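You operate a simulated robot arm through the tools that you are given. There is no shell and no other tool. Be economical: measure what you need, move in short steps, check, and stop when the job is done.

You are at the controls of a simulated robot arm. One attempt, no reset.

JOB
Take the black ball finial on the lane bench top and put it away on the service bench top. Then fetch the blue size tag and stand it on top of the cream job card. Then fetch the green gearbox and set it on the counter spot by the press. Then fetch the grey dauber and stand it on top of the white tool card. Do these in the order given. Set down upright: blue size tag, green gearbox, grey dauber.
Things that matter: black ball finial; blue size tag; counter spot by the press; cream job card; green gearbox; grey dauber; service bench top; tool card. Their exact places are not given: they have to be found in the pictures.

The check looks at the end state, three seconds after you hand in, the way a careful person would. Anything else that was tipped, shoved, dropped, spilled or broken makes it a failure.

ROBOT AND FRAMES
A 7-joint arm with a fingered hand on a trunk, on a base that drives. Base frame: it is fixed to the floor where the robot stands at the start and does not move with it; the origin is under the middle of the robot, x ahead of it, y to its left, z up. Units: m, degrees, N and s.
Its first joint turns from -166.0 to 166.0 degrees. Places, roughly: black ball finial (6x6x15 cm) [0.9, -0.2, 0.9]; blue size tag [0.5, 1.5, 1]; counter spot by the press [-4.5, 3.1, 0.8]; green gearbox [-2.25, 4, 1]; grey dauber (4x4x8 cm) [-4.5, 4.8, 0.9]; service bench top [-4.2, 10.2, 0.8]; tool card [-4.75, 2.5, 0.75]. Payload 4 kg.
The tool frame sits at the grasp point between the pads (the TCP): z along the fingers, y along the line on which they close. The tips reach 0.03 m beyond it. Largest opening 0.104 m; the body of the gripper starts 0.035 m behind the TCP. The gripper is a hand of 4 fingers: y runs from the thumb to the fingers, the wrist lies at [-0.015, -0.113, -0.19] in the tool frame, and closing takes about 1.5 s.
Orientation is that of the tool frame in the base frame, as a unit quaternion [x, y, z, w]. With the fingers straight down and the wrist toward the robot, the tool's x, y and z point along [0, 1, 0], [1, 0, 0] and [0, 0, -1] of the base frame.

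CONTROLS
- The arm moves only by the tool nudge_tool. Its argument "commands" is text: rows parted by semicolons, each of 6 numbers parted by spaces: the shift along the tool's x, y, z in cm, then the turn, a rotation vector about the tool's x, y, z in degrees. In form: x y z wx wy wz; .... A call has 1 to 8 rows; each row is the pose to reach, as a shift and turn from the pose commanded when the call began, along the tool's axes at that moment. "fingers" is the opening, from 0 (shut) to 1 (fully open), set as the call begins (left out, the last holds). Rows are played at 5 a second. More than 0.05 m and 8.6 degrees between two rows, or a gripper value outside its range, and nothing of the call is played. Where a pose cannot be reached the arm comes as near as it can. A force on the tool above 40 N (or 10 N above the force at the start of the call, whichever is more), or a blocked arm, ends the call early, and 0.2 s more pass. Each finger travels about 0.153 m/s and halts on what it meets, pressing with about 26 N; the grip force reading is that of the motor and also rises with nothing between the fingers. The clock runs only during rows and for 0.2 s after the last one: add rows that repeat a pose to give the fingers time. It gives the time, the measured TCP pose, the force on the tool (base axes), the opening and the grip force at its end, in the units of the frame above (readings bear some noise), with the torque about the TCP (base axes, N m) and any sound that the robot's microphone picked up.
- Cameras (640 x 400 px; columns grow to the right, rows downward): "scene" is now at [0.3028, 0.1314, 1.2571]; the picture's right is [-0.74, -0.68, 0.00], its down [-0.19, 0.20, -0.96] and it looks along [0.65, -0.71, -0.27] (base axes); focal length 280 px, centre (320, 200). "wrist" rides on the gripper at [0.061, -0.092, -0.13] in the tool frame; the picture's right is [-0.81, 0.28, -0.52], its down [-0.53, -0.71, 0.46] and it looks along [-0.24, 0.64, 0.72] (tool axes); focal length 275 px, centre (320, 200).
- snapshot(camera): a new picture of that camera. It takes no simulated time.
- steer(legs): drives the robot by 1 to 6 legs, each [ahead, left, turn to the left] in m, m and degrees, along the robot's own axes; the way and the turn of a leg run together, so that a leg with both is an arc; at most 1.5 m and 180 degrees a leg. The arm and the cameras ride along, it lands a little off, and it stops where it bumps. It gives what a move gives.
- curl_fingers(index, middle, ring, thumb_bend, thumb_turn): sets how far each is bent, from 0 (flat) to 1 (curled in); at 0.3 the hand is open as for a grip, at 0.7 the pads meet at the TCP. One left out holds its place. A second passes; each finger stops where it meets its share of the squeeze, and holds until it gets a number again. A gripper value or a shape takes the hand back. It gives what a move gives, with no picture; readings hold the bend of each and the force on the fingers (four entries, about 0 where the hand has none), thumb and palm. thumb_turn goes from beside the hand (0) to across from the fingers (1), as for a grip.
- set_grasp(shape): the hand has 4 fingers and takes this shape, open, in about a second: jaw (thumb against the fingers, like two jaws); tri (thumb and two fingers); tip (a fingertip pinch); poke (one finger out to press); point (the index stretched); flat (the hand flat); cup (the hand cupped); fist (a fist). The gripper value then closes the fingers along that shape, each until it touches; the sizes above hold for jaw. It gives what a move gives, with no picture.
- aim_head(pan, tilt): turns the head with the scene camera to pan (to the left, within 143 degrees either way) and tilt (down, from -29 to 69), counted from straight ahead of the robot. It gives what a move gives.
- measure_at(camera, pixels): for up to 12 pixels [column, row] of the newest picture of that camera ("zoom" is the newest enlarged one), the place [x, y, z] in the base frame of the surface seen there, good to about 0.003 m. It takes no simulated time.
- enlarge(camera, box): a new picture of the part [left, top, right, bottom] of that camera's present view, enlarged. It takes no simulated time.
- sign_off(): hands the job in; it is judged then, once.

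Go step by step. Measure first, check grasps and placings, and put right what went wrong. The budget is 110 turns and 90 pictures, counting those below and the enlarged ones. Unless the task says otherwise, let go and move clear before handing in.

The tools are called after "Call:" as a command line: name --argument value ..., lists and objects as JSON in quotes. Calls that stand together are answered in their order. nudge_tool: Moves the arm, as the interface text tells. Its arguments: {"type":"object","properties":{"commands":{"type":"string"},"fingers":{"type":"number"}},"required":["commands"]} The other tools are called the same way: set_grasp (shape) gives the hand a shape; curl_fingers (index, middle, ring, thumb_bend, thumb_turn) moves the fingers one by one; steer (legs) drives the base; aim_head (pan, tilt) turns the head that bears the scene camera; snapshot (camera) takes a picture; measure_at (camera, pixels) gives the place of the surface under pixels of a picture; enlarge (camera, box) takes an enlarged picture of a part of a camera's view; sign_off () hands the job in.

At the start:

```text
clock: 0.0
tool_pos: [0.5525, -0.4865, 1.1129]
ee_rot: [0.707, 0.707, 0.0, 0.0]
ft_force: [-0.2, -0.5, 0.7]
ft_torque: [-0.01, 0.0, 0.0]
opening: 0.1034
finger_force: 0.0
shape: jaw
bend: [0.3, 0.3, 0.3, 0.3, 0.98]
finger forces: [0.1, 0.0, 0.0, 0.0, 0.0, 0.1]
robot x, y, heading: [-0.0014, 0.0004, -0.2]
head pan, tilt: [-47.4, 15.9]
```

scene: 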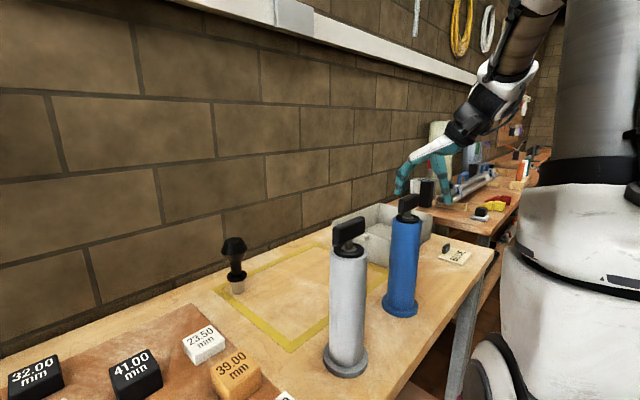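
wrist: 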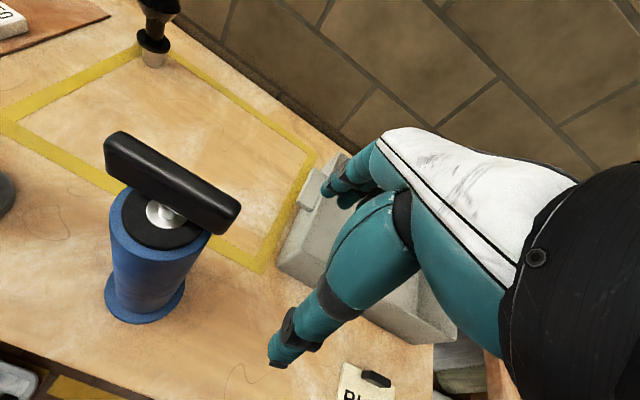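

The black finial seems to be at scene pixel (235,262), with two tall taps (silver and blue) nearer. I'll measure it and enlarge.

Call:
measure_at --camera "scene" --pixels '[[235, 245], [236, 265], [237, 288], [347, 250], [347, 365], [408, 200], [402, 305], [300, 300], [380, 220], [200, 340], [452, 255], [240, 180]]'

Call:
enlarge --camera "scene" --box '[180, 200, 340, 300]'

Call:
aim_head --pan 0 --tilt 30

Call:
snapshot --camera "scene"

```text
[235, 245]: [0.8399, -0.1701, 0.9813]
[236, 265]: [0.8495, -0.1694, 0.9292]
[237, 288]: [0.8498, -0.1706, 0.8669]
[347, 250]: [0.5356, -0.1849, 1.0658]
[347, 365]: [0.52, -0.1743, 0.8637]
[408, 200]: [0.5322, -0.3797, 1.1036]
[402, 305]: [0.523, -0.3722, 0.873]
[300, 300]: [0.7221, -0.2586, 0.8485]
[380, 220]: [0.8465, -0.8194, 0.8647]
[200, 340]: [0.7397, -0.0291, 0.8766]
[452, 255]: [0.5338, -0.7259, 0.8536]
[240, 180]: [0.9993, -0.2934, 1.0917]
```

```text
4.00 times, centred on (260, 250) of scene
```

zoom: 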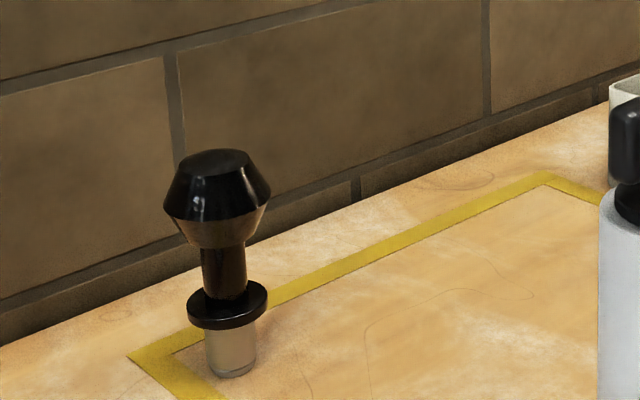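

```text
clock: 1.1
tool_pos: [0.5531, -0.4875, 1.1125]
ee_rot: [0.707, 0.707, 0.0, 0.0]
ft_force: [-0.3, -0.3, -0.6]
ft_torque: [-0.04, -0.04, 0.0]
opening: 0.1037
finger_force: 0.1
shape: jaw
bend: [0.3, 0.3, 0.3, 0.3, 0.98]
finger forces: [0.0, 0.0, 0.0, 0.0, 0.1, 0.0]
robot x, y, heading: [0.0008, -0.0013, 0.1]
head pan, tilt: [0.0, 30.0]
```

```text
86 pictures are left
```

scene: 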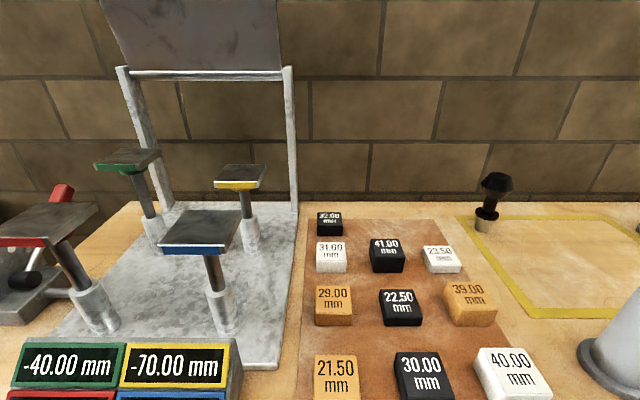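

The finial stands at pixel (490,200), between the tag sheet and the yellow outline. I'll measure its head from this view.

Call:
measure_at --camera "scene" --pixels '[[496, 184], [484, 184], [508, 184], [490, 225], [487, 212], [600, 370], [255, 170], [198, 20], [440, 258], [230, 245]]'

Call:
enlarge --camera "scene" --box '[440, 150, 560, 250]'

Call:
nudge_tool --commands "0 0 -4 0 0 0; 0 0 -8 0 0 0; 0 0 -12 0 0 0; 0 0 -12 0 0 0" --fingers 1

```text
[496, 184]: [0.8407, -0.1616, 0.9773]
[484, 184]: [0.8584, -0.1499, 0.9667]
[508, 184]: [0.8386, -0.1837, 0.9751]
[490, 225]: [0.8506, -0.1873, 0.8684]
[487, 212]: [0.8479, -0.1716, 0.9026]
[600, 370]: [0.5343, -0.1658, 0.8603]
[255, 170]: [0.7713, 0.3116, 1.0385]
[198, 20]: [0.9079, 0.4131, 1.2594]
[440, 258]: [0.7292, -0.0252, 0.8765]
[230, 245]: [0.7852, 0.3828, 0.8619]
```

```text
4.00 times, centred on (500, 200) of scene
```

zoom: 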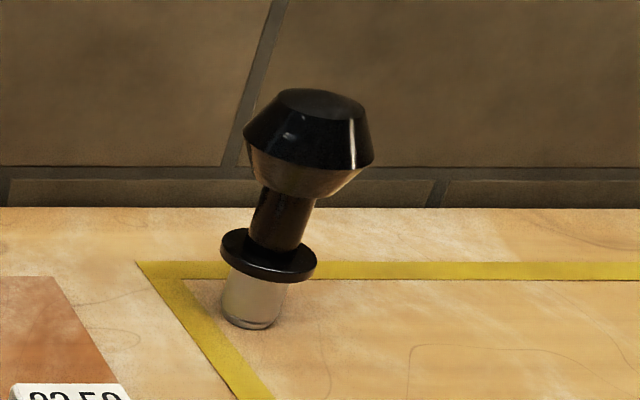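

```text
clock: 2.1
tool_pos: [0.551, -0.4866, 1.2317]
ee_rot: [0.707, 0.707, 0.001, 0.0]
ft_force: [0.1, 0.5, 0.6]
ft_torque: [0.01, -0.01, 0.05]
opening: 0.1037
finger_force: 0.0
shape: jaw
bend: [0.3, 0.3, 0.3, 0.3, 0.98]
finger forces: [0.1, 0.0, 0.1, 0.0, 0.1, 0.0]
robot x, y, heading: [-0.0027, -0.0004, 0.4]
head pan, tilt: [0.0, 30.0]
```

Finial head centre is about (0.867, -0.175), widest near z 0.965. The tool is now at z 1.23, so I'll cross over diagonally.

Call:
nudge_tool --commands "3 3 0 0 0 0; 6 6 0 0 0 0; 9.5 9.5 0 0 0 0; 13 13 0 0 0 0; 16 16 0 0 0 0; 19.5 19.5 0 0 0 0; 23 23 0 0 0 0; 26 26 0 0 0 0"

Call:
nudge_tool --commands "3 3 0 0 0 0; 5.1 5.6 0 0 0 0; 5.1 5.6 4 0 0 0; 5.1 5.6 8 0 0 0; 5.1 5.6 12 0 0 0; 5.1 5.6 15 0 0 0; 5.1 5.6 15 0 0 0"

Call:
snapshot --camera "scene"

Call:
snapshot --camera "wrist"

```text
clock: 4.0
tool_pos: [0.8121, -0.2301, 1.2309]
ee_rot: [0.708, 0.706, 0.001, 0.0]
ft_force: [-0.5, 0.5, -0.3]
ft_torque: [0.02, 0.01, -0.05]
opening: 0.1037
finger_force: 0.1
shape: jaw
bend: [0.3, 0.3, 0.3, 0.3, 0.98]
finger forces: [0.0, 0.0, 0.0, 0.0, 0.0, 0.1]
robot x, y, heading: [-0.002, -0.0008, -0.0]
head pan, tilt: [0.0, 30.0]
```

```text
clock: 5.5
tool_pos: [0.8681, -0.1776, 1.0834]
ee_rot: [0.707, 0.707, 0.001, 0.0]
ft_force: [-0.7, 0.0, 0.3]
ft_torque: [0.0, 0.01, 0.04]
opening: 0.1039
finger_force: 0.0
shape: jaw
bend: [0.3, 0.3, 0.3, 0.3, 0.98]
finger forces: [0.0, 0.1, 0.0, 0.1, 0.0, 0.1]
robot x, y, heading: [-0.0005, -0.0004, 0.0]
head pan, tilt: [0.0, 30.0]
```

```text
84 pictures are left
```

scene: 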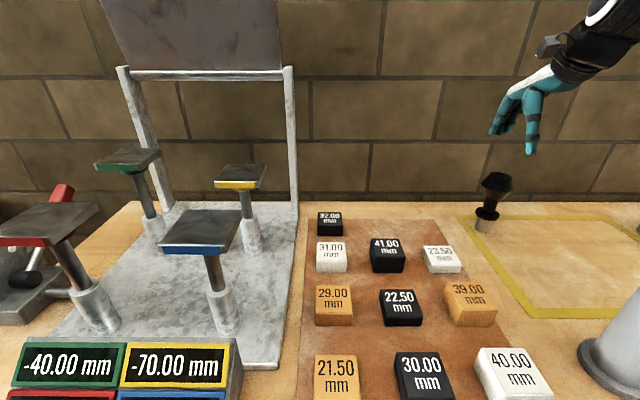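

```text
83 pictures are left
```

wrist: 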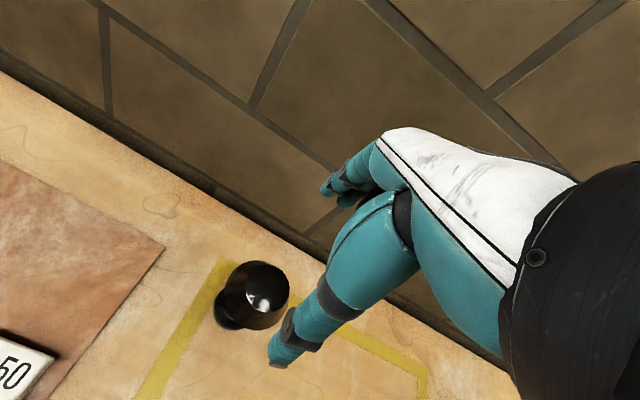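

The wrist view puts the finial head at (258,290), just where it projects 12 cm below the TCP, so it is aligned. Descending to z 0.96.

Call:
nudge_tool --commands "0 0 4 0 0 0; 0 0 7 0 0 0; 0 0 9 0 0 0; 0 0 11 0 0 0; 0 0 12.2 0 0 0; 0 0 12.2 0 0 0"

Call:
snapshot --camera "wrist"

Call:
enlarge --camera "scene" --box '[400, 100, 640, 250]'

```text
clock: 7.0
tool_pos: [0.8689, -0.1744, 0.961]
ee_rot: [0.707, 0.707, 0.0, 0.0]
ft_force: [-0.7, -1.2, 0.6]
ft_torque: [0.0, -0.04, -0.03]
opening: 0.1038
finger_force: 0.1
shape: jaw
bend: [0.3, 0.3, 0.3, 0.3, 0.98]
finger forces: [0.0, 0.0, 0.1, 0.0, 0.0, 0.0]
robot x, y, heading: [-0.0026, -0.0007, 0.1]
head pan, tilt: [0.0, 30.0]
```

```text
82 pictures are left
```

wrist: 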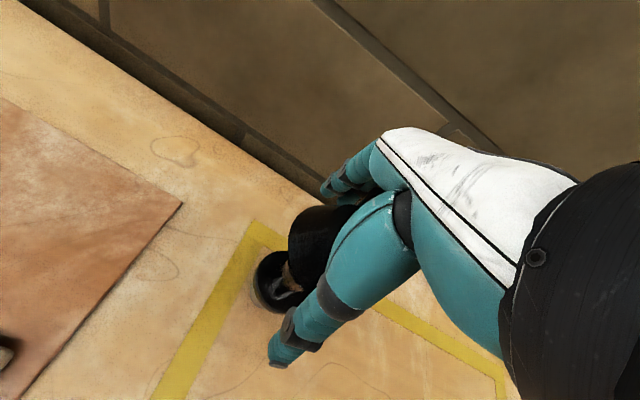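

```text
2.67 times, centred on (520, 175) of scene
```

zoom: 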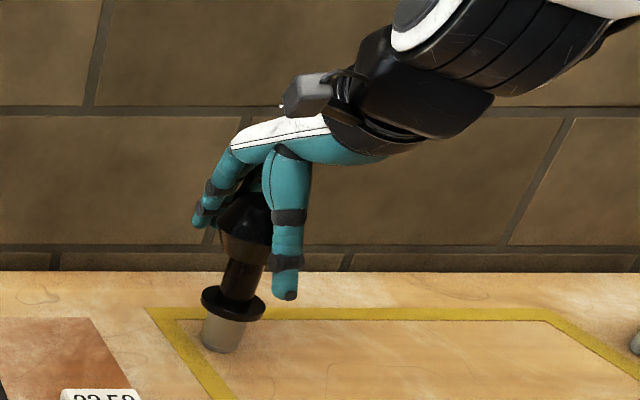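

The head sits between thumb and fingers. Close, wait, and lift a little.

Call:
nudge_tool --commands "0 0 0 0 0 0; 0 0 0 0 0 0; 0 0 0 0 0 0; 0 0 0 0 0 0; 0 0 0 0 0 0; 0 0 0 0 0 0; 0 0 0 0 0 0; 0 0 0 0 0 0" --fingers 0

Call:
nudge_tool --commands "0 0 -2 0 0 0; 0 0 -5 0 0 0; 0 0 -5 0 0 0"

Call:
snapshot --camera "scene"

```text
clock: 8.8
tool_pos: [0.8685, -0.1763, 0.9611]
ee_rot: [0.706, 0.708, 0.001, 0.0]
ft_force: [0.3, -0.2, 0.3]
ft_torque: [-0.03, 0.02, 0.03]
opening: 0.0371
finger_force: 25.9
shape: jaw
bend: [0.75, 0.55, 0.55, 0.76, 1.0]
finger forces: [17.4, 5.1, 0.0, 0.0, 23.2, 0.1]
robot x, y, heading: [0.0028, 0.0014, 0.0]
head pan, tilt: [0.0, 30.0]
```

```text
clock: 9.6
tool_pos: [0.8678, -0.1769, 1.0105]
ee_rot: [0.707, 0.707, 0.0, -0.001]
ft_force: [1.2, -0.3, -1.8]
ft_torque: [-0.01, -0.02, 0.0]
opening: 0.0367
finger_force: 25.8
shape: jaw
bend: [0.75, 0.55, 0.55, 0.76, 1.0]
finger forces: [17.3, 5.0, 0.0, 0.0, 23.2, 0.0]
robot x, y, heading: [0.0012, -0.0018, 0.1]
head pan, tilt: [0.0, 30.0]
```

```text
80 pictures are left
```

scene: 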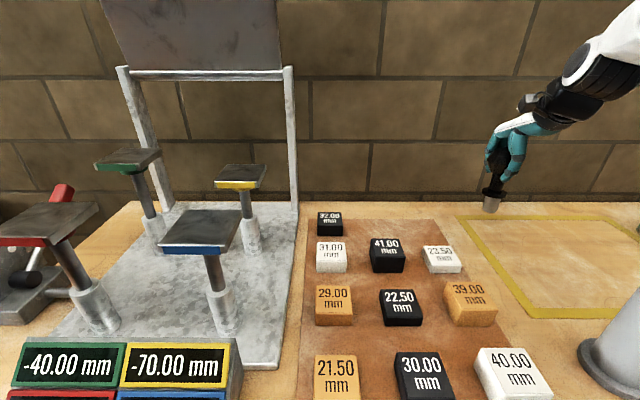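

The finial came up with the hand (pixel (493,190)). I'll raise it high, draw it in, then look around.

Call:
nudge_tool --commands "0 0 -4.5 0 0 0; 0 0 -9 0 0 0; 0 0 -13.5 0 0 0; 0 0 -18 0 0 0; 0 0 -22.5 0 0 0; 0 0 -27 0 0 0; 0 0 -32 0 0 0; 0 0 -32 0 0 0"

Call:
nudge_tool --commands "0 -4 0 0 0 0; 0 -8 0 0 0 0; 0 -12 0 0 0 0; 0 -16 0 0 0 0; 0 -20 0 0 0 0; 0 -20 0 0 0 0"

Call:
aim_head --pan 70 --tilt 15

Call:
snapshot --camera "scene"

Call:
aim_head --pan 140 --tilt 10

Call:
snapshot --camera "scene"

```text
clock: 11.3
tool_pos: [0.87, -0.1777, 1.333]
ee_rot: [0.708, 0.707, 0.0, 0.0]
ft_force: [-0.8, 0.8, -2.7]
ft_torque: [0.0, 0.01, 0.03]
opening: 0.0373
finger_force: 25.5
shape: jaw
bend: [0.75, 0.55, 0.55, 0.76, 1.0]
finger forces: [17.2, 5.0, 0.1, 0.0, 22.8, 0.1]
robot x, y, heading: [0.0018, -0.0027, 0.2]
head pan, tilt: [0.0, 30.0]
```

```text
clock: 12.8
tool_pos: [0.6688, -0.1785, 1.3312]
ee_rot: [0.707, 0.707, 0.0, 0.0]
ft_force: [0.5, 0.2, -2.0]
ft_torque: [0.05, -0.03, 0.01]
opening: 0.0371
finger_force: 26.2
shape: jaw
bend: [0.75, 0.56, 0.55, 0.76, 1.0]
finger forces: [17.2, 5.1, 0.0, 0.0, 22.7, 0.0]
robot x, y, heading: [0.0012, 0.0028, 0.0]
head pan, tilt: [0.0, 30.0]
```

```text
clock: 14.2
tool_pos: [0.6691, -0.1781, 1.3323]
ee_rot: [0.707, 0.707, 0.0, 0.0]
ft_force: [0.3, 0.1, -1.0]
ft_torque: [0.01, 0.0, 0.03]
opening: 0.037
finger_force: 25.6
shape: jaw
bend: [0.75, 0.56, 0.55, 0.76, 1.0]
finger forces: [17.2, 5.0, 0.0, 0.0, 22.8, 0.1]
robot x, y, heading: [-0.0005, -0.0002, -0.2]
head pan, tilt: [70.0, 15.0]
```

```text
79 pictures are left
```

scene: 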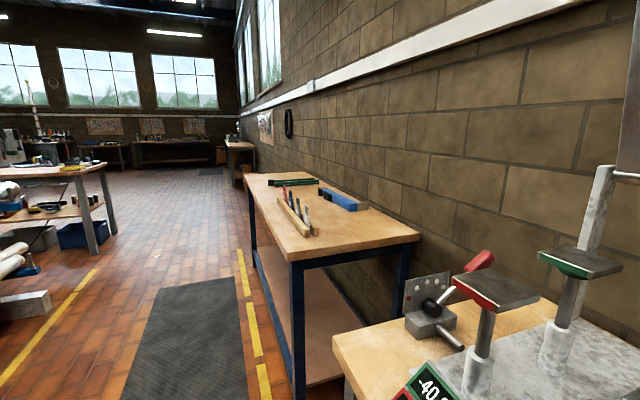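

```text
clock: 15.6
tool_pos: [0.6694, -0.1791, 1.3306]
ee_rot: [0.707, 0.707, -0.001, 0.0]
ft_force: [0.4, 0.8, -1.9]
ft_torque: [-0.02, -0.01, 0.0]
opening: 0.0372
finger_force: 26.1
shape: jaw
bend: [0.75, 0.56, 0.55, 0.76, 1.0]
finger forces: [17.2, 5.1, 0.1, 0.1, 22.9, 0.0]
robot x, y, heading: [0.0007, 0.0009, -0.1]
head pan, tilt: [140.0, 10.0]
```

```text
78 pictures are left
```

scene: 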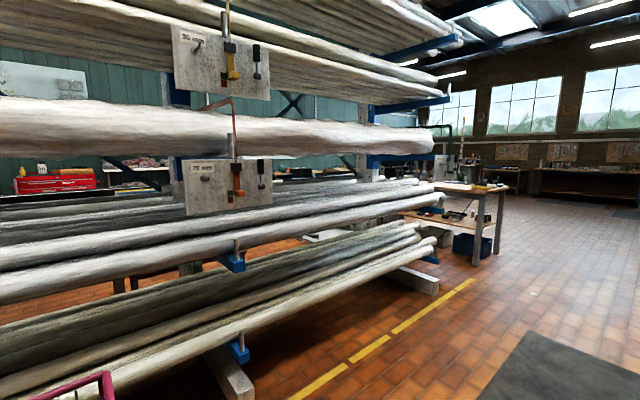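

There is a rack behind (x negative) and an aisle running along +y, with an island bench and far benches. Measuring points in this view, then again with the other.

Call:
measure_at --camera "scene" --pixels '[[430, 280], [240, 395], [475, 285], [478, 263], [500, 190], [430, 185], [560, 170], [530, 190], [440, 125], [450, 40], [610, 215], [480, 172]]'

Call:
aim_head --pan 95 --tilt 10

Call:
snapshot --camera "scene"

Call:
measure_at --camera "scene" --pixels '[[100, 190], [200, 150], [250, 160], [300, 140], [350, 130], [400, 140], [150, 250], [450, 160], [480, 170], [250, 300], [330, 170], [560, 150]]'

```text
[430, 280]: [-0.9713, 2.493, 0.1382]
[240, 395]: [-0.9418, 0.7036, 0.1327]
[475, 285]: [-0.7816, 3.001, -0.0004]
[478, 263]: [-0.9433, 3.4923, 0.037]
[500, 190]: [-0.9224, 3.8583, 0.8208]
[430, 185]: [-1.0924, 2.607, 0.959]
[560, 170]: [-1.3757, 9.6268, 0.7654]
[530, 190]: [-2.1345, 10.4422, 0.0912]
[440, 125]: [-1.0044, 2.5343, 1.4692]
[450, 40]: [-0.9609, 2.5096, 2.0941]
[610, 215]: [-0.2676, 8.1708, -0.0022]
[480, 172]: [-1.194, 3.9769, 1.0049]
```

```text
clock: 16.7
tool_pos: [0.6687, -0.1786, 1.3326]
ee_rot: [0.707, 0.707, 0.0, 0.0]
ft_force: [0.1, 0.3, -1.3]
ft_torque: [-0.01, -0.01, -0.02]
opening: 0.0367
finger_force: 26.4
shape: jaw
bend: [0.75, 0.56, 0.55, 0.76, 1.0]
finger forces: [17.2, 5.0, 0.0, 0.0, 22.8, 0.0]
robot x, y, heading: [0.0003, 0.0004, -0.1]
head pan, tilt: [95.0, 10.0]
```

```text
77 pictures are left
```

scene: 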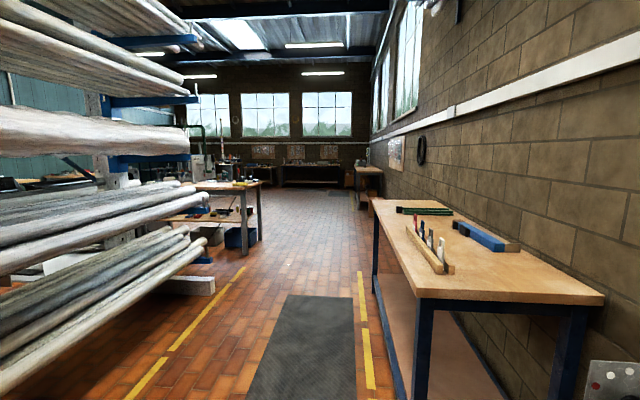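

```text
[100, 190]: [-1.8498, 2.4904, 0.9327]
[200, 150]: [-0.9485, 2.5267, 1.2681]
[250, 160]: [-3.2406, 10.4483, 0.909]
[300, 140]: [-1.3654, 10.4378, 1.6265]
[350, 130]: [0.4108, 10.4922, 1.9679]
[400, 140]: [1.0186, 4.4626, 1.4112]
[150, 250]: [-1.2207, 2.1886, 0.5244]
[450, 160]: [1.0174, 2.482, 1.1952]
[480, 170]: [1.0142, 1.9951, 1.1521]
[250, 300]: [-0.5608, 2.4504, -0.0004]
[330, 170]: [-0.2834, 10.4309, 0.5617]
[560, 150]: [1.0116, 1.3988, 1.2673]
```

The aisle lies between the rack (x≈-0.94) and the wall benches; I'll back off to x≈-0.3, turn left and drive up the aisle with the finial held high.

Call:
steer --legs '[[-0.3, 0, 0], [0, 0, 90], [1.5, 0, 0], [1.5, 0, 0], [1.5, 0, 0], [1.5, 0, 0]]'

Call:
aim_head --pan 45 --tilt 15

Call:
snapshot --camera "scene"

```text
clock: 50.8
tool_pos: [-0.2175, 6.6898, 1.3309]
ee_rot: [-0.005, 1.0, 0.0, -0.001]
ft_force: [0.4, -0.1, -2.2]
ft_torque: [-0.02, 0.01, 0.0]
opening: 0.0365
finger_force: 26.2
shape: jaw
bend: [0.75, 0.56, 0.55, 0.77, 1.0]
finger forces: [16.6, 5.2, 0.0, 0.1, 21.9, 0.1]
robot x, y, heading: [-0.388, 6.0182, 90.4]
head pan, tilt: [95.0, 10.0]
```

```text
clock: 51.9
tool_pos: [-0.2169, 6.6892, 1.3314]
ee_rot: [-0.004, 1.0, 0.0, 0.0]
ft_force: [-0.8, 0.1, -2.1]
ft_torque: [0.02, -0.02, -0.03]
opening: 0.0369
finger_force: 26.1
shape: jaw
bend: [0.75, 0.56, 0.55, 0.77, 1.0]
finger forces: [16.6, 5.2, 0.0, 0.0, 21.8, 0.0]
robot x, y, heading: [-0.3889, 6.0188, 90.6]
head pan, tilt: [45.0, 15.0]
```

```text
76 pictures are left
```

scene: 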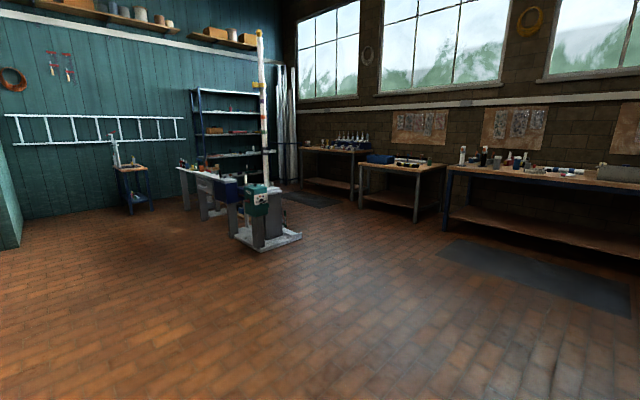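

Call:
measure_at --camera "scene" --pixels '[[400, 170], [360, 162], [440, 165], [415, 222], [340, 152], [525, 172], [263, 170], [240, 245], [305, 235], [450, 225], [185, 205], [400, 250]]'

Call:
enlarge --camera "scene" --box '[290, 120, 450, 220]'

```text
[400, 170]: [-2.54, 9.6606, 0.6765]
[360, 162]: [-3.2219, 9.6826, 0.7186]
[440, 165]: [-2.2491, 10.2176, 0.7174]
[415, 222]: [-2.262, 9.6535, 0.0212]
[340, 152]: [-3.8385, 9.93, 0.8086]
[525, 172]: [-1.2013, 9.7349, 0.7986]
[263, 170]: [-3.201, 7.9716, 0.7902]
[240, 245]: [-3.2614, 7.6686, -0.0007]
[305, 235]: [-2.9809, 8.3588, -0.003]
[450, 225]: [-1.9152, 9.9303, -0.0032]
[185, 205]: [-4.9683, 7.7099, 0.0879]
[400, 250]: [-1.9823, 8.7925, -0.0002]
```

```text
4.00 times, centred on (370, 170) of scene
```

zoom: 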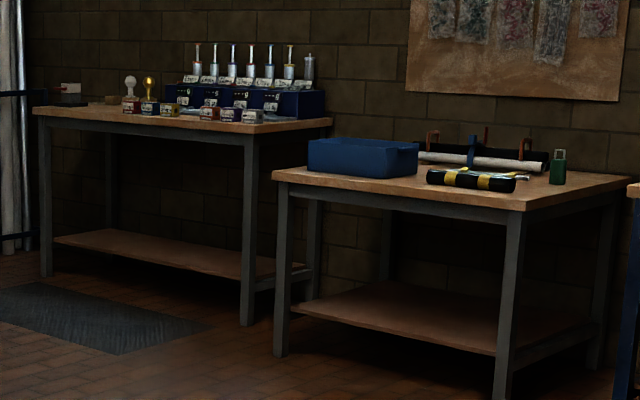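

The service bench (x≈-4.2) is the left one of the far row, with white and yellow knobs on it. I'll drive to y≈8.95 and slide left between it and the pipe stand.

Call:
steer --legs '[[1.45, 0, 0], [1.45, 0, 0], [0, 1.5, 0], [0, 1.5, 0], [0, 0.5, 0]]'

Call:
aim_head --pan 0 --tilt 25

Call:
snapshot --camera "scene"

```text
clock: 78.2
tool_pos: [-3.0453, 9.4563, 1.3321]
ee_rot: [-0.036, 0.999, 0.0, 0.0]
ft_force: [0.6, 0.2, -1.7]
ft_torque: [0.0, -0.01, -0.01]
opening: 0.0362
finger_force: 25.9
shape: jaw
bend: [0.75, 0.56, 0.56, 0.77, 1.0]
finger forces: [16.8, 5.5, 0.0, 0.0, 22.1, 0.0]
robot x, y, heading: [-3.1785, 8.7748, 93.9]
head pan, tilt: [45.0, 15.0]
stopped in leg 4: the robot was blocked; the commanded pose is now the measured one
```

```text
clock: 79.3
tool_pos: [-3.0457, 9.4557, 1.332]
ee_rot: [-0.035, 0.999, 0.001, -0.001]
ft_force: [-0.2, 0.5, -1.5]
ft_torque: [0.01, -0.02, 0.0]
opening: 0.0363
finger_force: 26.5
shape: jaw
bend: [0.75, 0.56, 0.56, 0.77, 1.0]
finger forces: [16.9, 5.6, 0.0, 0.0, 21.9, 0.0]
robot x, y, heading: [-3.1815, 8.7758, 93.5]
head pan, tilt: [0.0, 25.0]
```

```text
74 pictures are left
```

scene: 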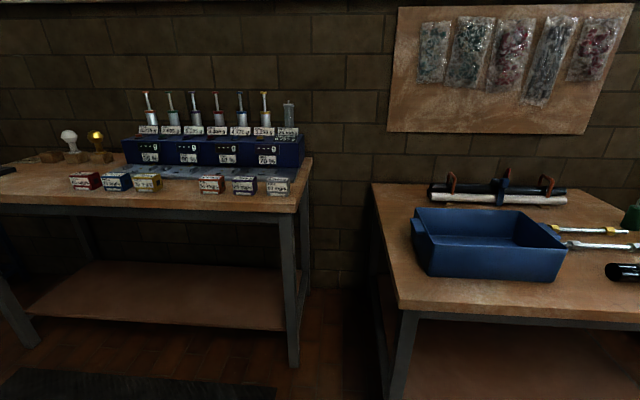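

The robot was blocked at (-3.18, 8.78), likely by the pipe stand's base. Looking left-back to check it and measuring the bench here.

Call:
measure_at --camera "scene" --pixels '[[70, 150], [97, 155], [40, 155], [80, 160], [40, 180], [280, 190], [290, 135], [150, 115], [210, 170], [100, 203], [10, 185]]'

Call:
enlarge --camera "scene" --box '[0, 80, 320, 220]'

Call:
aim_head --pan 100 --tilt 50

Call:
snapshot --camera "scene"

```text
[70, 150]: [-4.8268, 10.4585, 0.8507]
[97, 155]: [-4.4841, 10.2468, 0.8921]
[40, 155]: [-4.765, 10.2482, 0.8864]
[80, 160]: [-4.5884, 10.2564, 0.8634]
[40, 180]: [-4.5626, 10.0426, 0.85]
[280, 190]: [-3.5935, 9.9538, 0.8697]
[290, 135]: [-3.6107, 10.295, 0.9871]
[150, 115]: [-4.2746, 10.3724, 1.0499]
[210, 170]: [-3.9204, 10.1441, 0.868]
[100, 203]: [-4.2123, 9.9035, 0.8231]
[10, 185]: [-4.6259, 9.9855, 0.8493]
```

```text
2.00 times, centred on (160, 150) of scene
```

zoom: 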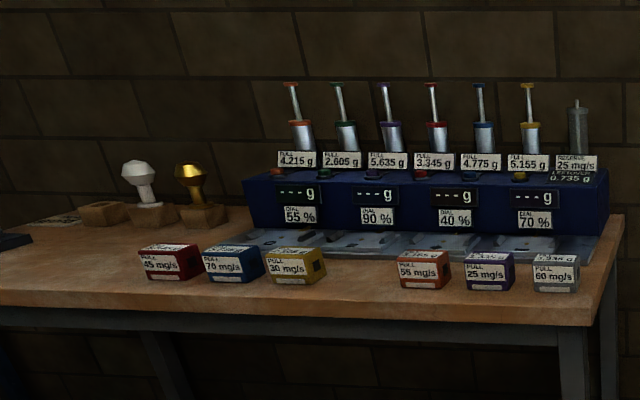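

```text
clock: 81.0
tool_pos: [-3.0441, 9.4545, 1.3315]
ee_rot: [-0.036, 0.999, 0.001, 0.0]
ft_force: [-0.6, -0.7, -1.2]
ft_torque: [0.03, -0.01, 0.02]
opening: 0.0363
finger_force: 26.1
shape: jaw
bend: [0.75, 0.56, 0.56, 0.77, 1.0]
finger forces: [16.9, 5.5, 0.0, 0.0, 22.0, 0.1]
robot x, y, heading: [-3.177, 8.7771, 94.3]
head pan, tilt: [100.0, 50.0]
```

```text
72 pictures are left
```

scene: 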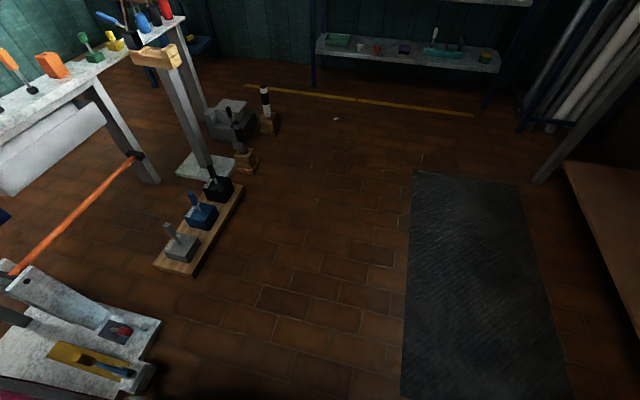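

Three wooden holders: one empty, the others with a white and gold finial — so the black one belongs in the empty one. I'll measure floor obstacles at lower left before moving on.

Call:
measure_at --camera "scene" --pixels '[[160, 322], [150, 375], [118, 398], [195, 272], [242, 186], [233, 160], [270, 125], [565, 165], [535, 182], [415, 172]]'

```text
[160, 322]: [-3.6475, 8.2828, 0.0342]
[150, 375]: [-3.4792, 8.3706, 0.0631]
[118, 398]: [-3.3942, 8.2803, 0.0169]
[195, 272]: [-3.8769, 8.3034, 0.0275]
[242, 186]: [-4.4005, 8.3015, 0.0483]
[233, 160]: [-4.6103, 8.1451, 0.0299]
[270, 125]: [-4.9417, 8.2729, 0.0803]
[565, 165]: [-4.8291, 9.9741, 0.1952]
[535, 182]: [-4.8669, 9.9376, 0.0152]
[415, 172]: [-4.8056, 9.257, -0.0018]
```

Floor obstacles reach y≈8.37; I'll move forward to y≈9.05, straighten, then slide left to the holders.

Call:
steer --legs '[[0.28, 0, -4], [0, 1.45, 0]]'

Call:
aim_head --pan 0 --tilt 25

Call:
snapshot --camera "scene"

```text
clock: 89.8
tool_pos: [-4.4426, 9.7288, 1.3317]
ee_rot: [0.008, 1.0, 0.001, 0.0]
ft_force: [0.1, 0.3, -2.8]
ft_torque: [0.0, 0.04, 0.02]
opening: 0.0361
finger_force: 26.4
shape: jaw
bend: [0.75, 0.56, 0.56, 0.77, 1.0]
finger forces: [16.9, 5.5, 0.1, 0.1, 22.0, 0.1]
robot x, y, heading: [-4.632, 9.0626, 89.1]
head pan, tilt: [100.0, 50.0]
```

```text
clock: 91.5
tool_pos: [-4.4417, 9.7295, 1.3337]
ee_rot: [0.008, 1.0, 0.0, 0.0]
ft_force: [0.2, -0.3, -1.2]
ft_torque: [0.0, 0.02, 0.02]
opening: 0.036
finger_force: 26.3
shape: jaw
bend: [0.75, 0.56, 0.56, 0.77, 1.0]
finger forces: [16.8, 5.6, 0.0, 0.1, 21.8, 0.0]
robot x, y, heading: [-4.6328, 9.0633, 88.9]
head pan, tilt: [0.0, 25.0]
```

```text
71 pictures are left
```

scene: 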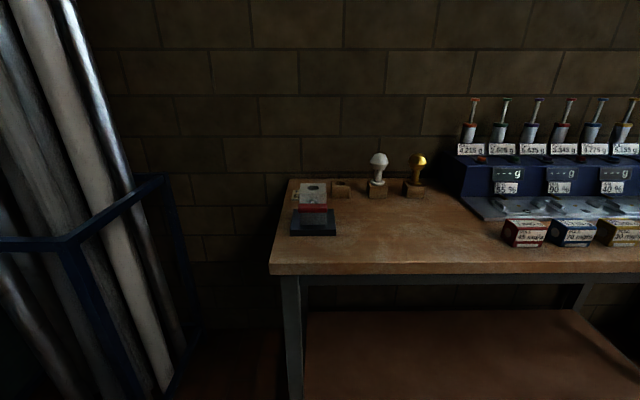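

Holders are at (342,188), (378,188), (413,188). I'll move 0.28 m closer and look with the head tilted down.

Call:
steer --legs '[[0.28, 0, 1]]'

Call:
aim_head --pan 0 --tilt 35

Call:
enlarge --camera "scene" --box '[240, 60, 480, 210]'

Call:
snapshot --camera "wrist"

```text
clock: 93.5
tool_pos: [-4.4515, 10.0127, 1.332]
ee_rot: [0.0, 1.0, 0.0, 0.001]
ft_force: [0.3, 0.5, -1.3]
ft_torque: [0.0, 0.02, 0.01]
opening: 0.0364
finger_force: 25.7
shape: jaw
bend: [0.75, 0.56, 0.56, 0.77, 1.0]
finger forces: [16.8, 5.6, 0.0, 0.1, 21.9, 0.0]
robot x, y, heading: [-4.63, 9.3437, 89.7]
head pan, tilt: [0.0, 25.0]
```

```text
clock: 94.2
tool_pos: [-4.4518, 10.0125, 1.3309]
ee_rot: [-0.001, 1.0, 0.0, 0.0]
ft_force: [0.3, 0.0, -1.4]
ft_torque: [0.03, 0.0, -0.03]
opening: 0.0361
finger_force: 25.6
shape: jaw
bend: [0.75, 0.56, 0.56, 0.77, 1.0]
finger forces: [16.8, 5.5, 0.1, 0.1, 21.8, 0.0]
robot x, y, heading: [-4.6296, 9.3465, 89.9]
head pan, tilt: [0.0, 35.0]
```

```text
2.67 times, centred on (360, 135) of scene
```

zoom: 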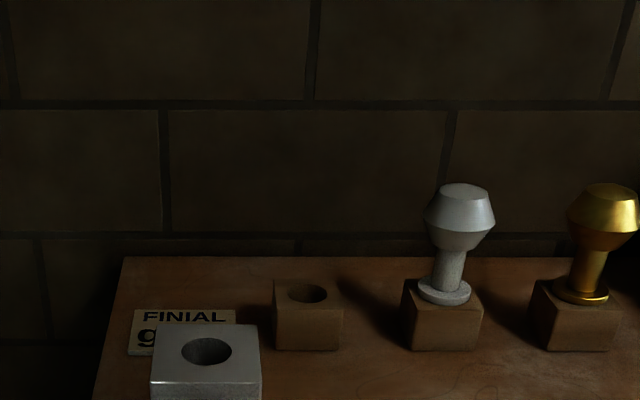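

```text
69 pictures are left
```

wrist: 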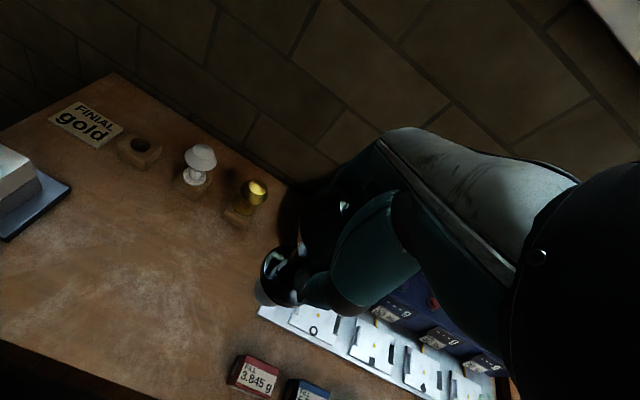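

The empty wooden holder has a hole at zoom (307,293). Measuring the hole rim and neighbours.

Call:
measure_at --camera "zoom" --pixels '[[288, 293], [327, 293], [307, 286], [307, 301], [277, 284], [340, 284], [310, 309], [307, 340], [460, 190], [460, 240], [205, 350], [445, 291]]'

Call:
enlarge --camera "wrist" --box '[60, 100, 300, 250]'

Call:
measure_at --camera "zoom" --pixels '[[205, 108], [215, 125], [205, 135], [160, 110], [265, 130], [235, 150]]'

```text
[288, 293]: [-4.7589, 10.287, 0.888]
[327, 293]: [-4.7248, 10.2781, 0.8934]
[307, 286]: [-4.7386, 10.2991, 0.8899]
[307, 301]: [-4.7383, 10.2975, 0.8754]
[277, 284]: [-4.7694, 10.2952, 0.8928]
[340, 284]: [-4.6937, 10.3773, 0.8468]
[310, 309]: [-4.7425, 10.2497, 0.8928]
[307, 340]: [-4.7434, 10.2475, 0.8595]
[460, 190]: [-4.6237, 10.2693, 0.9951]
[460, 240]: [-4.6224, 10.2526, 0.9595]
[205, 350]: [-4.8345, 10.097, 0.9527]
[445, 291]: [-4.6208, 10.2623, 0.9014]
```

```text
2.67 times, centred on (180, 175) of wrist
```

zoom: 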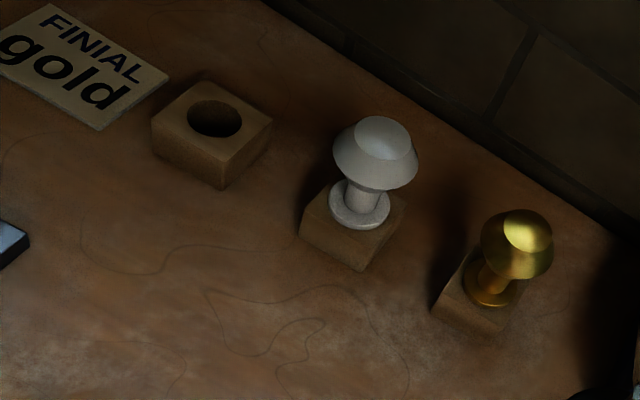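

```text
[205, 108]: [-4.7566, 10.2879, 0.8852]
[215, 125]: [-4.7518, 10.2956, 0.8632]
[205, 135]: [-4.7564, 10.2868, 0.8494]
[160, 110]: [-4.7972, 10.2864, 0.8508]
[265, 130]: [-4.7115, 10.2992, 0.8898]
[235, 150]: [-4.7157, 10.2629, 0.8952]
```

The empty hole centre is about (-4.741, 10.279), rim z 0.893. I'll carry the finial over it at height and then come down part way.

Call:
nudge_tool --commands "3.4 3.2 0 0 0 0; 6.8 6.4 0 0 0 0; 10.2 9.6 0 0 0 0; 13.6 12.8 0 0 0 0; 17 16 0 0 0 0; 20.4 19.2 0 0 0 0; 23.8 22.4 0 0 0 0; 27 25 0 0 0 0"

Call:
nudge_tool --commands "1.9 1.65 0 0 0 0; 1.9 1.65 5 0 0 0; 1.9 1.65 10 0 0 0; 1.9 1.65 15 0 0 0; 1.9 1.65 20 0 0 0; 1.9 1.65 25 0 0 0; 1.9 1.65 27 0 0 0; 1.9 1.65 27 0 0 0"

Call:
enlarge --camera "scene" --box '[270, 60, 430, 160]'

Call:
snapshot --camera "wrist"

```text
clock: 96.0
tool_pos: [-4.7205, 10.262, 1.3368]
ee_rot: [-0.001, 1.0, 0.002, -0.001]
ft_force: [0.1, -0.5, -0.8]
ft_torque: [0.06, 0.01, 0.02]
opening: 0.0364
finger_force: 26.6
shape: jaw
bend: [0.75, 0.56, 0.56, 0.77, 1.0]
finger forces: [16.9, 5.4, 0.0, 0.0, 21.8, 0.1]
robot x, y, heading: [-4.6288, 9.3421, 89.9]
head pan, tilt: [0.0, 35.0]
```

```text
clock: 97.8
tool_pos: [-4.7407, 10.2812, 1.0619]
ee_rot: [0.0, 1.0, 0.001, 0.0]
ft_force: [0.5, 0.0, -2.2]
ft_torque: [-0.01, 0.01, 0.0]
opening: 0.0358
finger_force: 26.2
shape: jaw
bend: [0.75, 0.56, 0.56, 0.77, 1.0]
finger forces: [16.5, 5.3, 0.0, 0.0, 21.3, 0.1]
robot x, y, heading: [-4.6311, 9.3438, 90.0]
head pan, tilt: [0.0, 35.0]
```

```text
4.00 times, centred on (350, 110) of scene
```

zoom: 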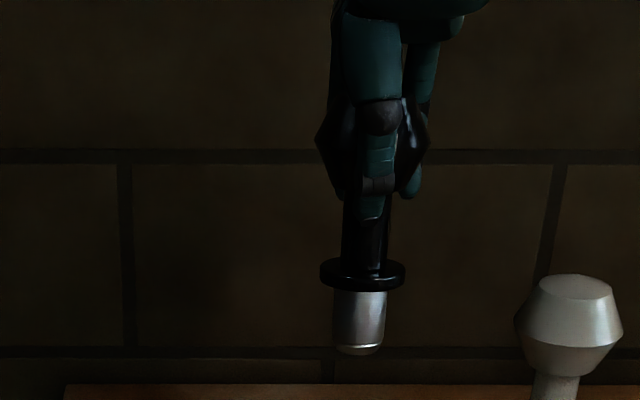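

```text
66 pictures are left
```

wrist: 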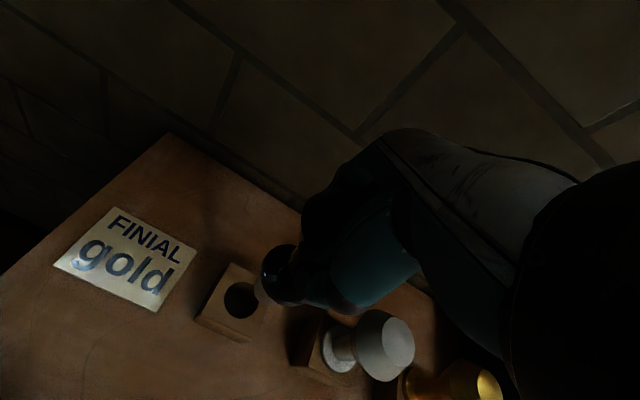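

The peg is vertical-looking at zoom (360,320). Measuring the peg and re-measuring the hole from the wrist view.

Call:
measure_at --camera "zoom" --pixels '[[337, 320], [360, 310], [360, 335], [383, 320], [358, 347], [325, 272], [362, 278], [400, 272], [360, 240], [350, 240], [378, 240]]'

Call:
enlarge --camera "wrist" --box '[180, 220, 340, 320]'

```text
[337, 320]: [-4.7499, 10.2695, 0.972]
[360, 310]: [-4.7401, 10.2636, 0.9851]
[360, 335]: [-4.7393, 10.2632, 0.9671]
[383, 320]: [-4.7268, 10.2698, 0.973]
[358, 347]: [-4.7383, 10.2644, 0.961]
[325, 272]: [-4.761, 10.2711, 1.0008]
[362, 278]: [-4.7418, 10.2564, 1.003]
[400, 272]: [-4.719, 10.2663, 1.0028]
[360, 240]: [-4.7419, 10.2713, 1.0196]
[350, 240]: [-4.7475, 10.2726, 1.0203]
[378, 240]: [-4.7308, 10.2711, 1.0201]
```

```text
4.00 times, centred on (260, 270) of wrist
```

zoom: 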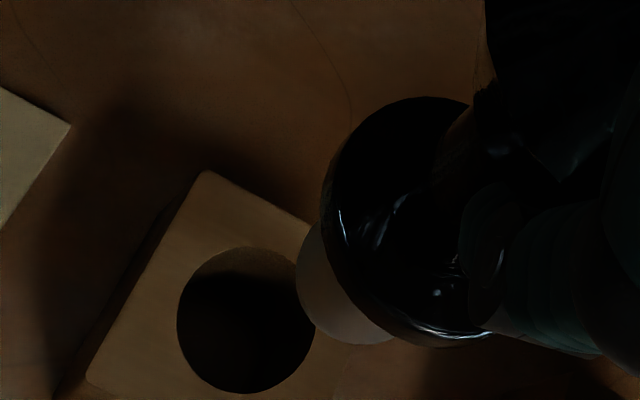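

Call:
measure_at --camera "zoom" --pixels '[[172, 322], [200, 265], [250, 243], [240, 396], [185, 365], [180, 280], [208, 172], [150, 260], [95, 375], [310, 235], [296, 262]]'

```text
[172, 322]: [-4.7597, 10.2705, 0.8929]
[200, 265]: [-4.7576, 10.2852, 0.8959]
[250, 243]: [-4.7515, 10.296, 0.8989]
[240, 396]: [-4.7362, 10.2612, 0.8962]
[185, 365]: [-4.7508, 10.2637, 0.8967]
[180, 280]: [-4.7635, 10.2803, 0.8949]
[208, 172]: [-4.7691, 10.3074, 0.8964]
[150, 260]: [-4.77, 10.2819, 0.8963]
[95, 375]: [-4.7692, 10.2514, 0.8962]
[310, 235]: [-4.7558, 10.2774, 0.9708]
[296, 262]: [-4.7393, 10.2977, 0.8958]
```

Peg centre (-4.739, 10.2765); hole centre (-4.741, 10.2795). I'll shift by 1.5 mm and 3 mm, then lower into the hole.

Call:
nudge_tool --commands "0.15 0.3 2 0 0 0; 0.15 0.3 5 0 0 0; 0.15 0.3 6.5 0 0 0; 0.15 0.3 7.5 0 0 0; 0.15 0.3 8.5 0 0 0; 0.15 0.3 9.2 0 0 0; 0.15 0.3 9.2 0 0 0"

Call:
enlarge --camera "scene" --box '[270, 90, 430, 190]'

```text
clock: 99.4
tool_pos: [-4.7427, 10.2832, 0.9707]
ee_rot: [-0.001, 1.0, 0.001, 0.0]
ft_force: [0.7, -0.6, -1.3]
ft_torque: [0.01, 0.03, -0.02]
opening: 0.0361
finger_force: 26.0
shape: jaw
bend: [0.75, 0.56, 0.56, 0.77, 1.0]
finger forces: [16.5, 5.2, 0.1, 0.0, 21.3, 0.1]
robot x, y, heading: [-4.6289, 9.3461, 90.0]
head pan, tilt: [0.0, 35.0]
```

```text
4.00 times, centred on (350, 140) of scene
```

zoom: 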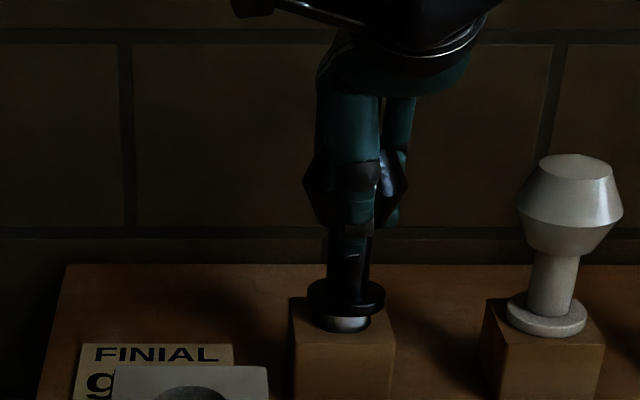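

The peg is well inside the hole, flange about 1 cm above the block, with no force. Lower the last centimetre, stopping at contact.

Call:
nudge_tool --commands "0 0 0.4 0 0 0; 0 0 0.7 0 0 0; 0 0 0.9 0 0 0; 0 0 1.05 0 0 0; 0 0 1.05 0 0 0"

Call:
enlarge --camera "scene" --box '[270, 90, 430, 190]'

```text
clock: 100.6
tool_pos: [-4.7409, 10.2833, 0.9621]
ee_rot: [0.0, 1.0, 0.001, 0.0]
ft_force: [-1.6, -3.9, 10.9]
ft_torque: [0.07, 0.06, 0.03]
opening: 0.0363
finger_force: 26.2
shape: jaw
bend: [0.76, 0.57, 0.56, 0.78, 1.0]
finger forces: [14.6, 4.2, 0.0, 0.1, 21.1, 0.0]
robot x, y, heading: [-4.6324, 9.3477, 89.8]
head pan, tilt: [0.0, 35.0]
```

```text
4.00 times, centred on (350, 140) of scene
```

zoom: 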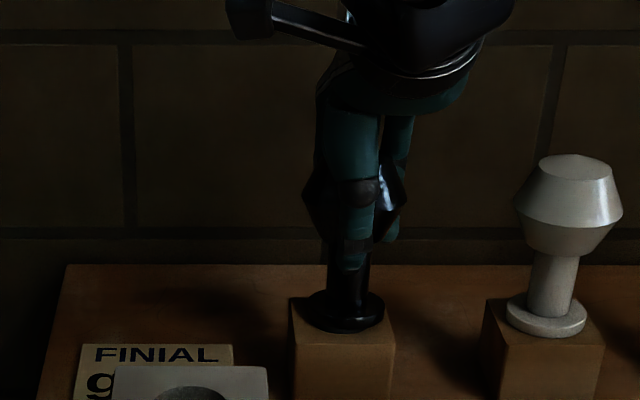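

It is seated with the flange on the block (force 11 N). Open and lift clear.

Call:
nudge_tool --commands "0 0 -0.1 0 0 0; 0 0 -0.1 0 0 0; 0 0 -0.1 0 0 0; 0 0 -0.1 0 0 0; 0 0 -0.1 0 0 0; 0 0 -0.1 0 0 0" --fingers 1

Call:
nudge_tool --commands "0 0 -2 0 0 0; 0 0 -5 0 0 0; 0 0 -9 0 0 0; 0 0 -14 0 0 0; 0 0 -19 0 0 0; 0 0 -24 0 0 0; 0 0 -29 0 0 0; 0 0 -33 0 0 0"

Call:
nudge_tool --commands "-3 -4 0 0 0 0; -6 -8 0 0 0 0; -9 -12 0 0 0 0; -12 -16 0 0 0 0; -15 -20 0 0 0 0; -18 -24 0 0 0 0; -18 -26 0 0 0 0"

Call:
enlarge --camera "scene" --box '[240, 60, 480, 210]'

```text
clock: 102.0
tool_pos: [-4.7429, 10.2831, 0.962]
ee_rot: [0.001, 1.0, 0.001, 0.001]
ft_force: [-0.4, 0.2, -0.8]
ft_torque: [0.02, 0.0, 0.01]
opening: 0.1035
finger_force: 0.0
shape: jaw
bend: [0.3, 0.3, 0.3, 0.3, 0.98]
finger forces: [0.1, 0.1, 0.1, 0.0, 0.0, 0.1]
robot x, y, heading: [-4.6302, 9.346, 89.7]
head pan, tilt: [0.0, 35.0]
```

```text
clock: 103.8
tool_pos: [-4.7423, 10.2836, 1.2917]
ee_rot: [-0.001, 1.0, -0.001, 0.0]
ft_force: [-0.3, 0.8, -0.3]
ft_torque: [-0.01, 0.0, -0.02]
opening: 0.104
finger_force: 0.0
shape: jaw
bend: [0.3, 0.3, 0.3, 0.3, 0.98]
finger forces: [0.1, 0.0, 0.1, 0.0, 0.0, 0.0]
robot x, y, heading: [-4.63, 9.3449, 90.0]
head pan, tilt: [0.0, 35.0]
```

```text
clock: 105.4
tool_pos: [-4.5609, 10.0223, 1.2912]
ee_rot: [-0.001, 1.0, 0.001, -0.001]
ft_force: [-0.6, 1.1, -0.1]
ft_torque: [-0.05, 0.01, 0.0]
opening: 0.1037
finger_force: 0.1
shape: jaw
bend: [0.3, 0.3, 0.3, 0.3, 0.98]
finger forces: [0.1, 0.0, 0.1, 0.0, 0.0, 0.1]
robot x, y, heading: [-4.6302, 9.3421, 90.0]
head pan, tilt: [0.0, 35.0]
```

```text
2.67 times, centred on (360, 135) of scene
```

zoom: 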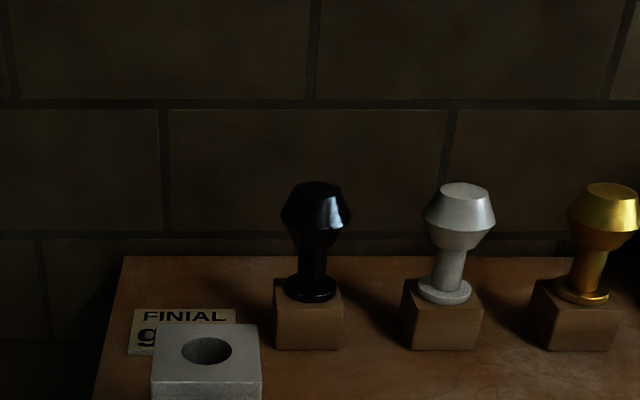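

The black finial is properly seated in its holder beside the white and gold ones. Now back to the aisle for the blue tag.

Call:
steer --legs '[[-0.27, 0, 0], [0, -1.5, 0], [0, -1.5, 0], [0, -1.25, 0], [-1.5, 0, 0], [-1.5, 0, 0]]'

Call:
aim_head --pan 75 --tilt 15

Call:
snapshot --camera "scene"

```text
clock: 141.2
tool_pos: [-0.409, 6.7194, 1.2916]
ee_rot: [0.016, 1.0, 0.001, 0.001]
ft_force: [-0.2, 0.4, -0.6]
ft_torque: [-0.01, 0.0, 0.03]
opening: 0.1038
finger_force: 0.0
shape: jaw
bend: [0.3, 0.3, 0.3, 0.3, 0.98]
finger forces: [0.0, 0.1, 0.0, 0.0, 0.0, 0.0]
robot x, y, heading: [-0.4995, 6.0471, 87.9]
head pan, tilt: [0.0, 35.0]
```

```text
clock: 142.7
tool_pos: [-0.408, 6.7196, 1.2914]
ee_rot: [0.015, 1.0, 0.0, 0.0]
ft_force: [-1.0, 0.3, 0.3]
ft_torque: [-0.01, 0.04, 0.0]
opening: 0.1036
finger_force: 0.0
shape: jaw
bend: [0.3, 0.3, 0.3, 0.3, 0.98]
finger forces: [0.0, 0.1, 0.1, 0.0, 0.1, 0.0]
robot x, y, heading: [-0.4998, 6.0442, 88.0]
head pan, tilt: [75.0, 15.0]
```

```text
61 pictures are left
```

scene: 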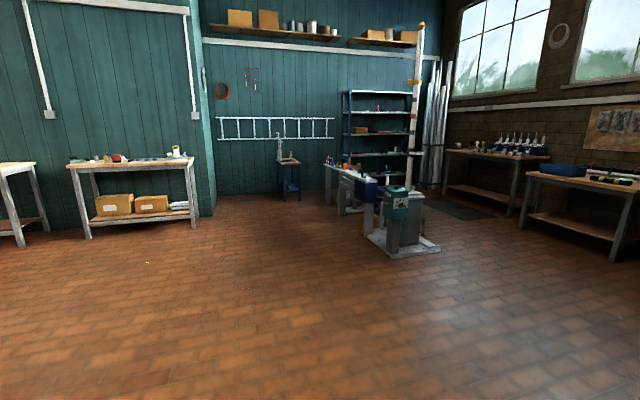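

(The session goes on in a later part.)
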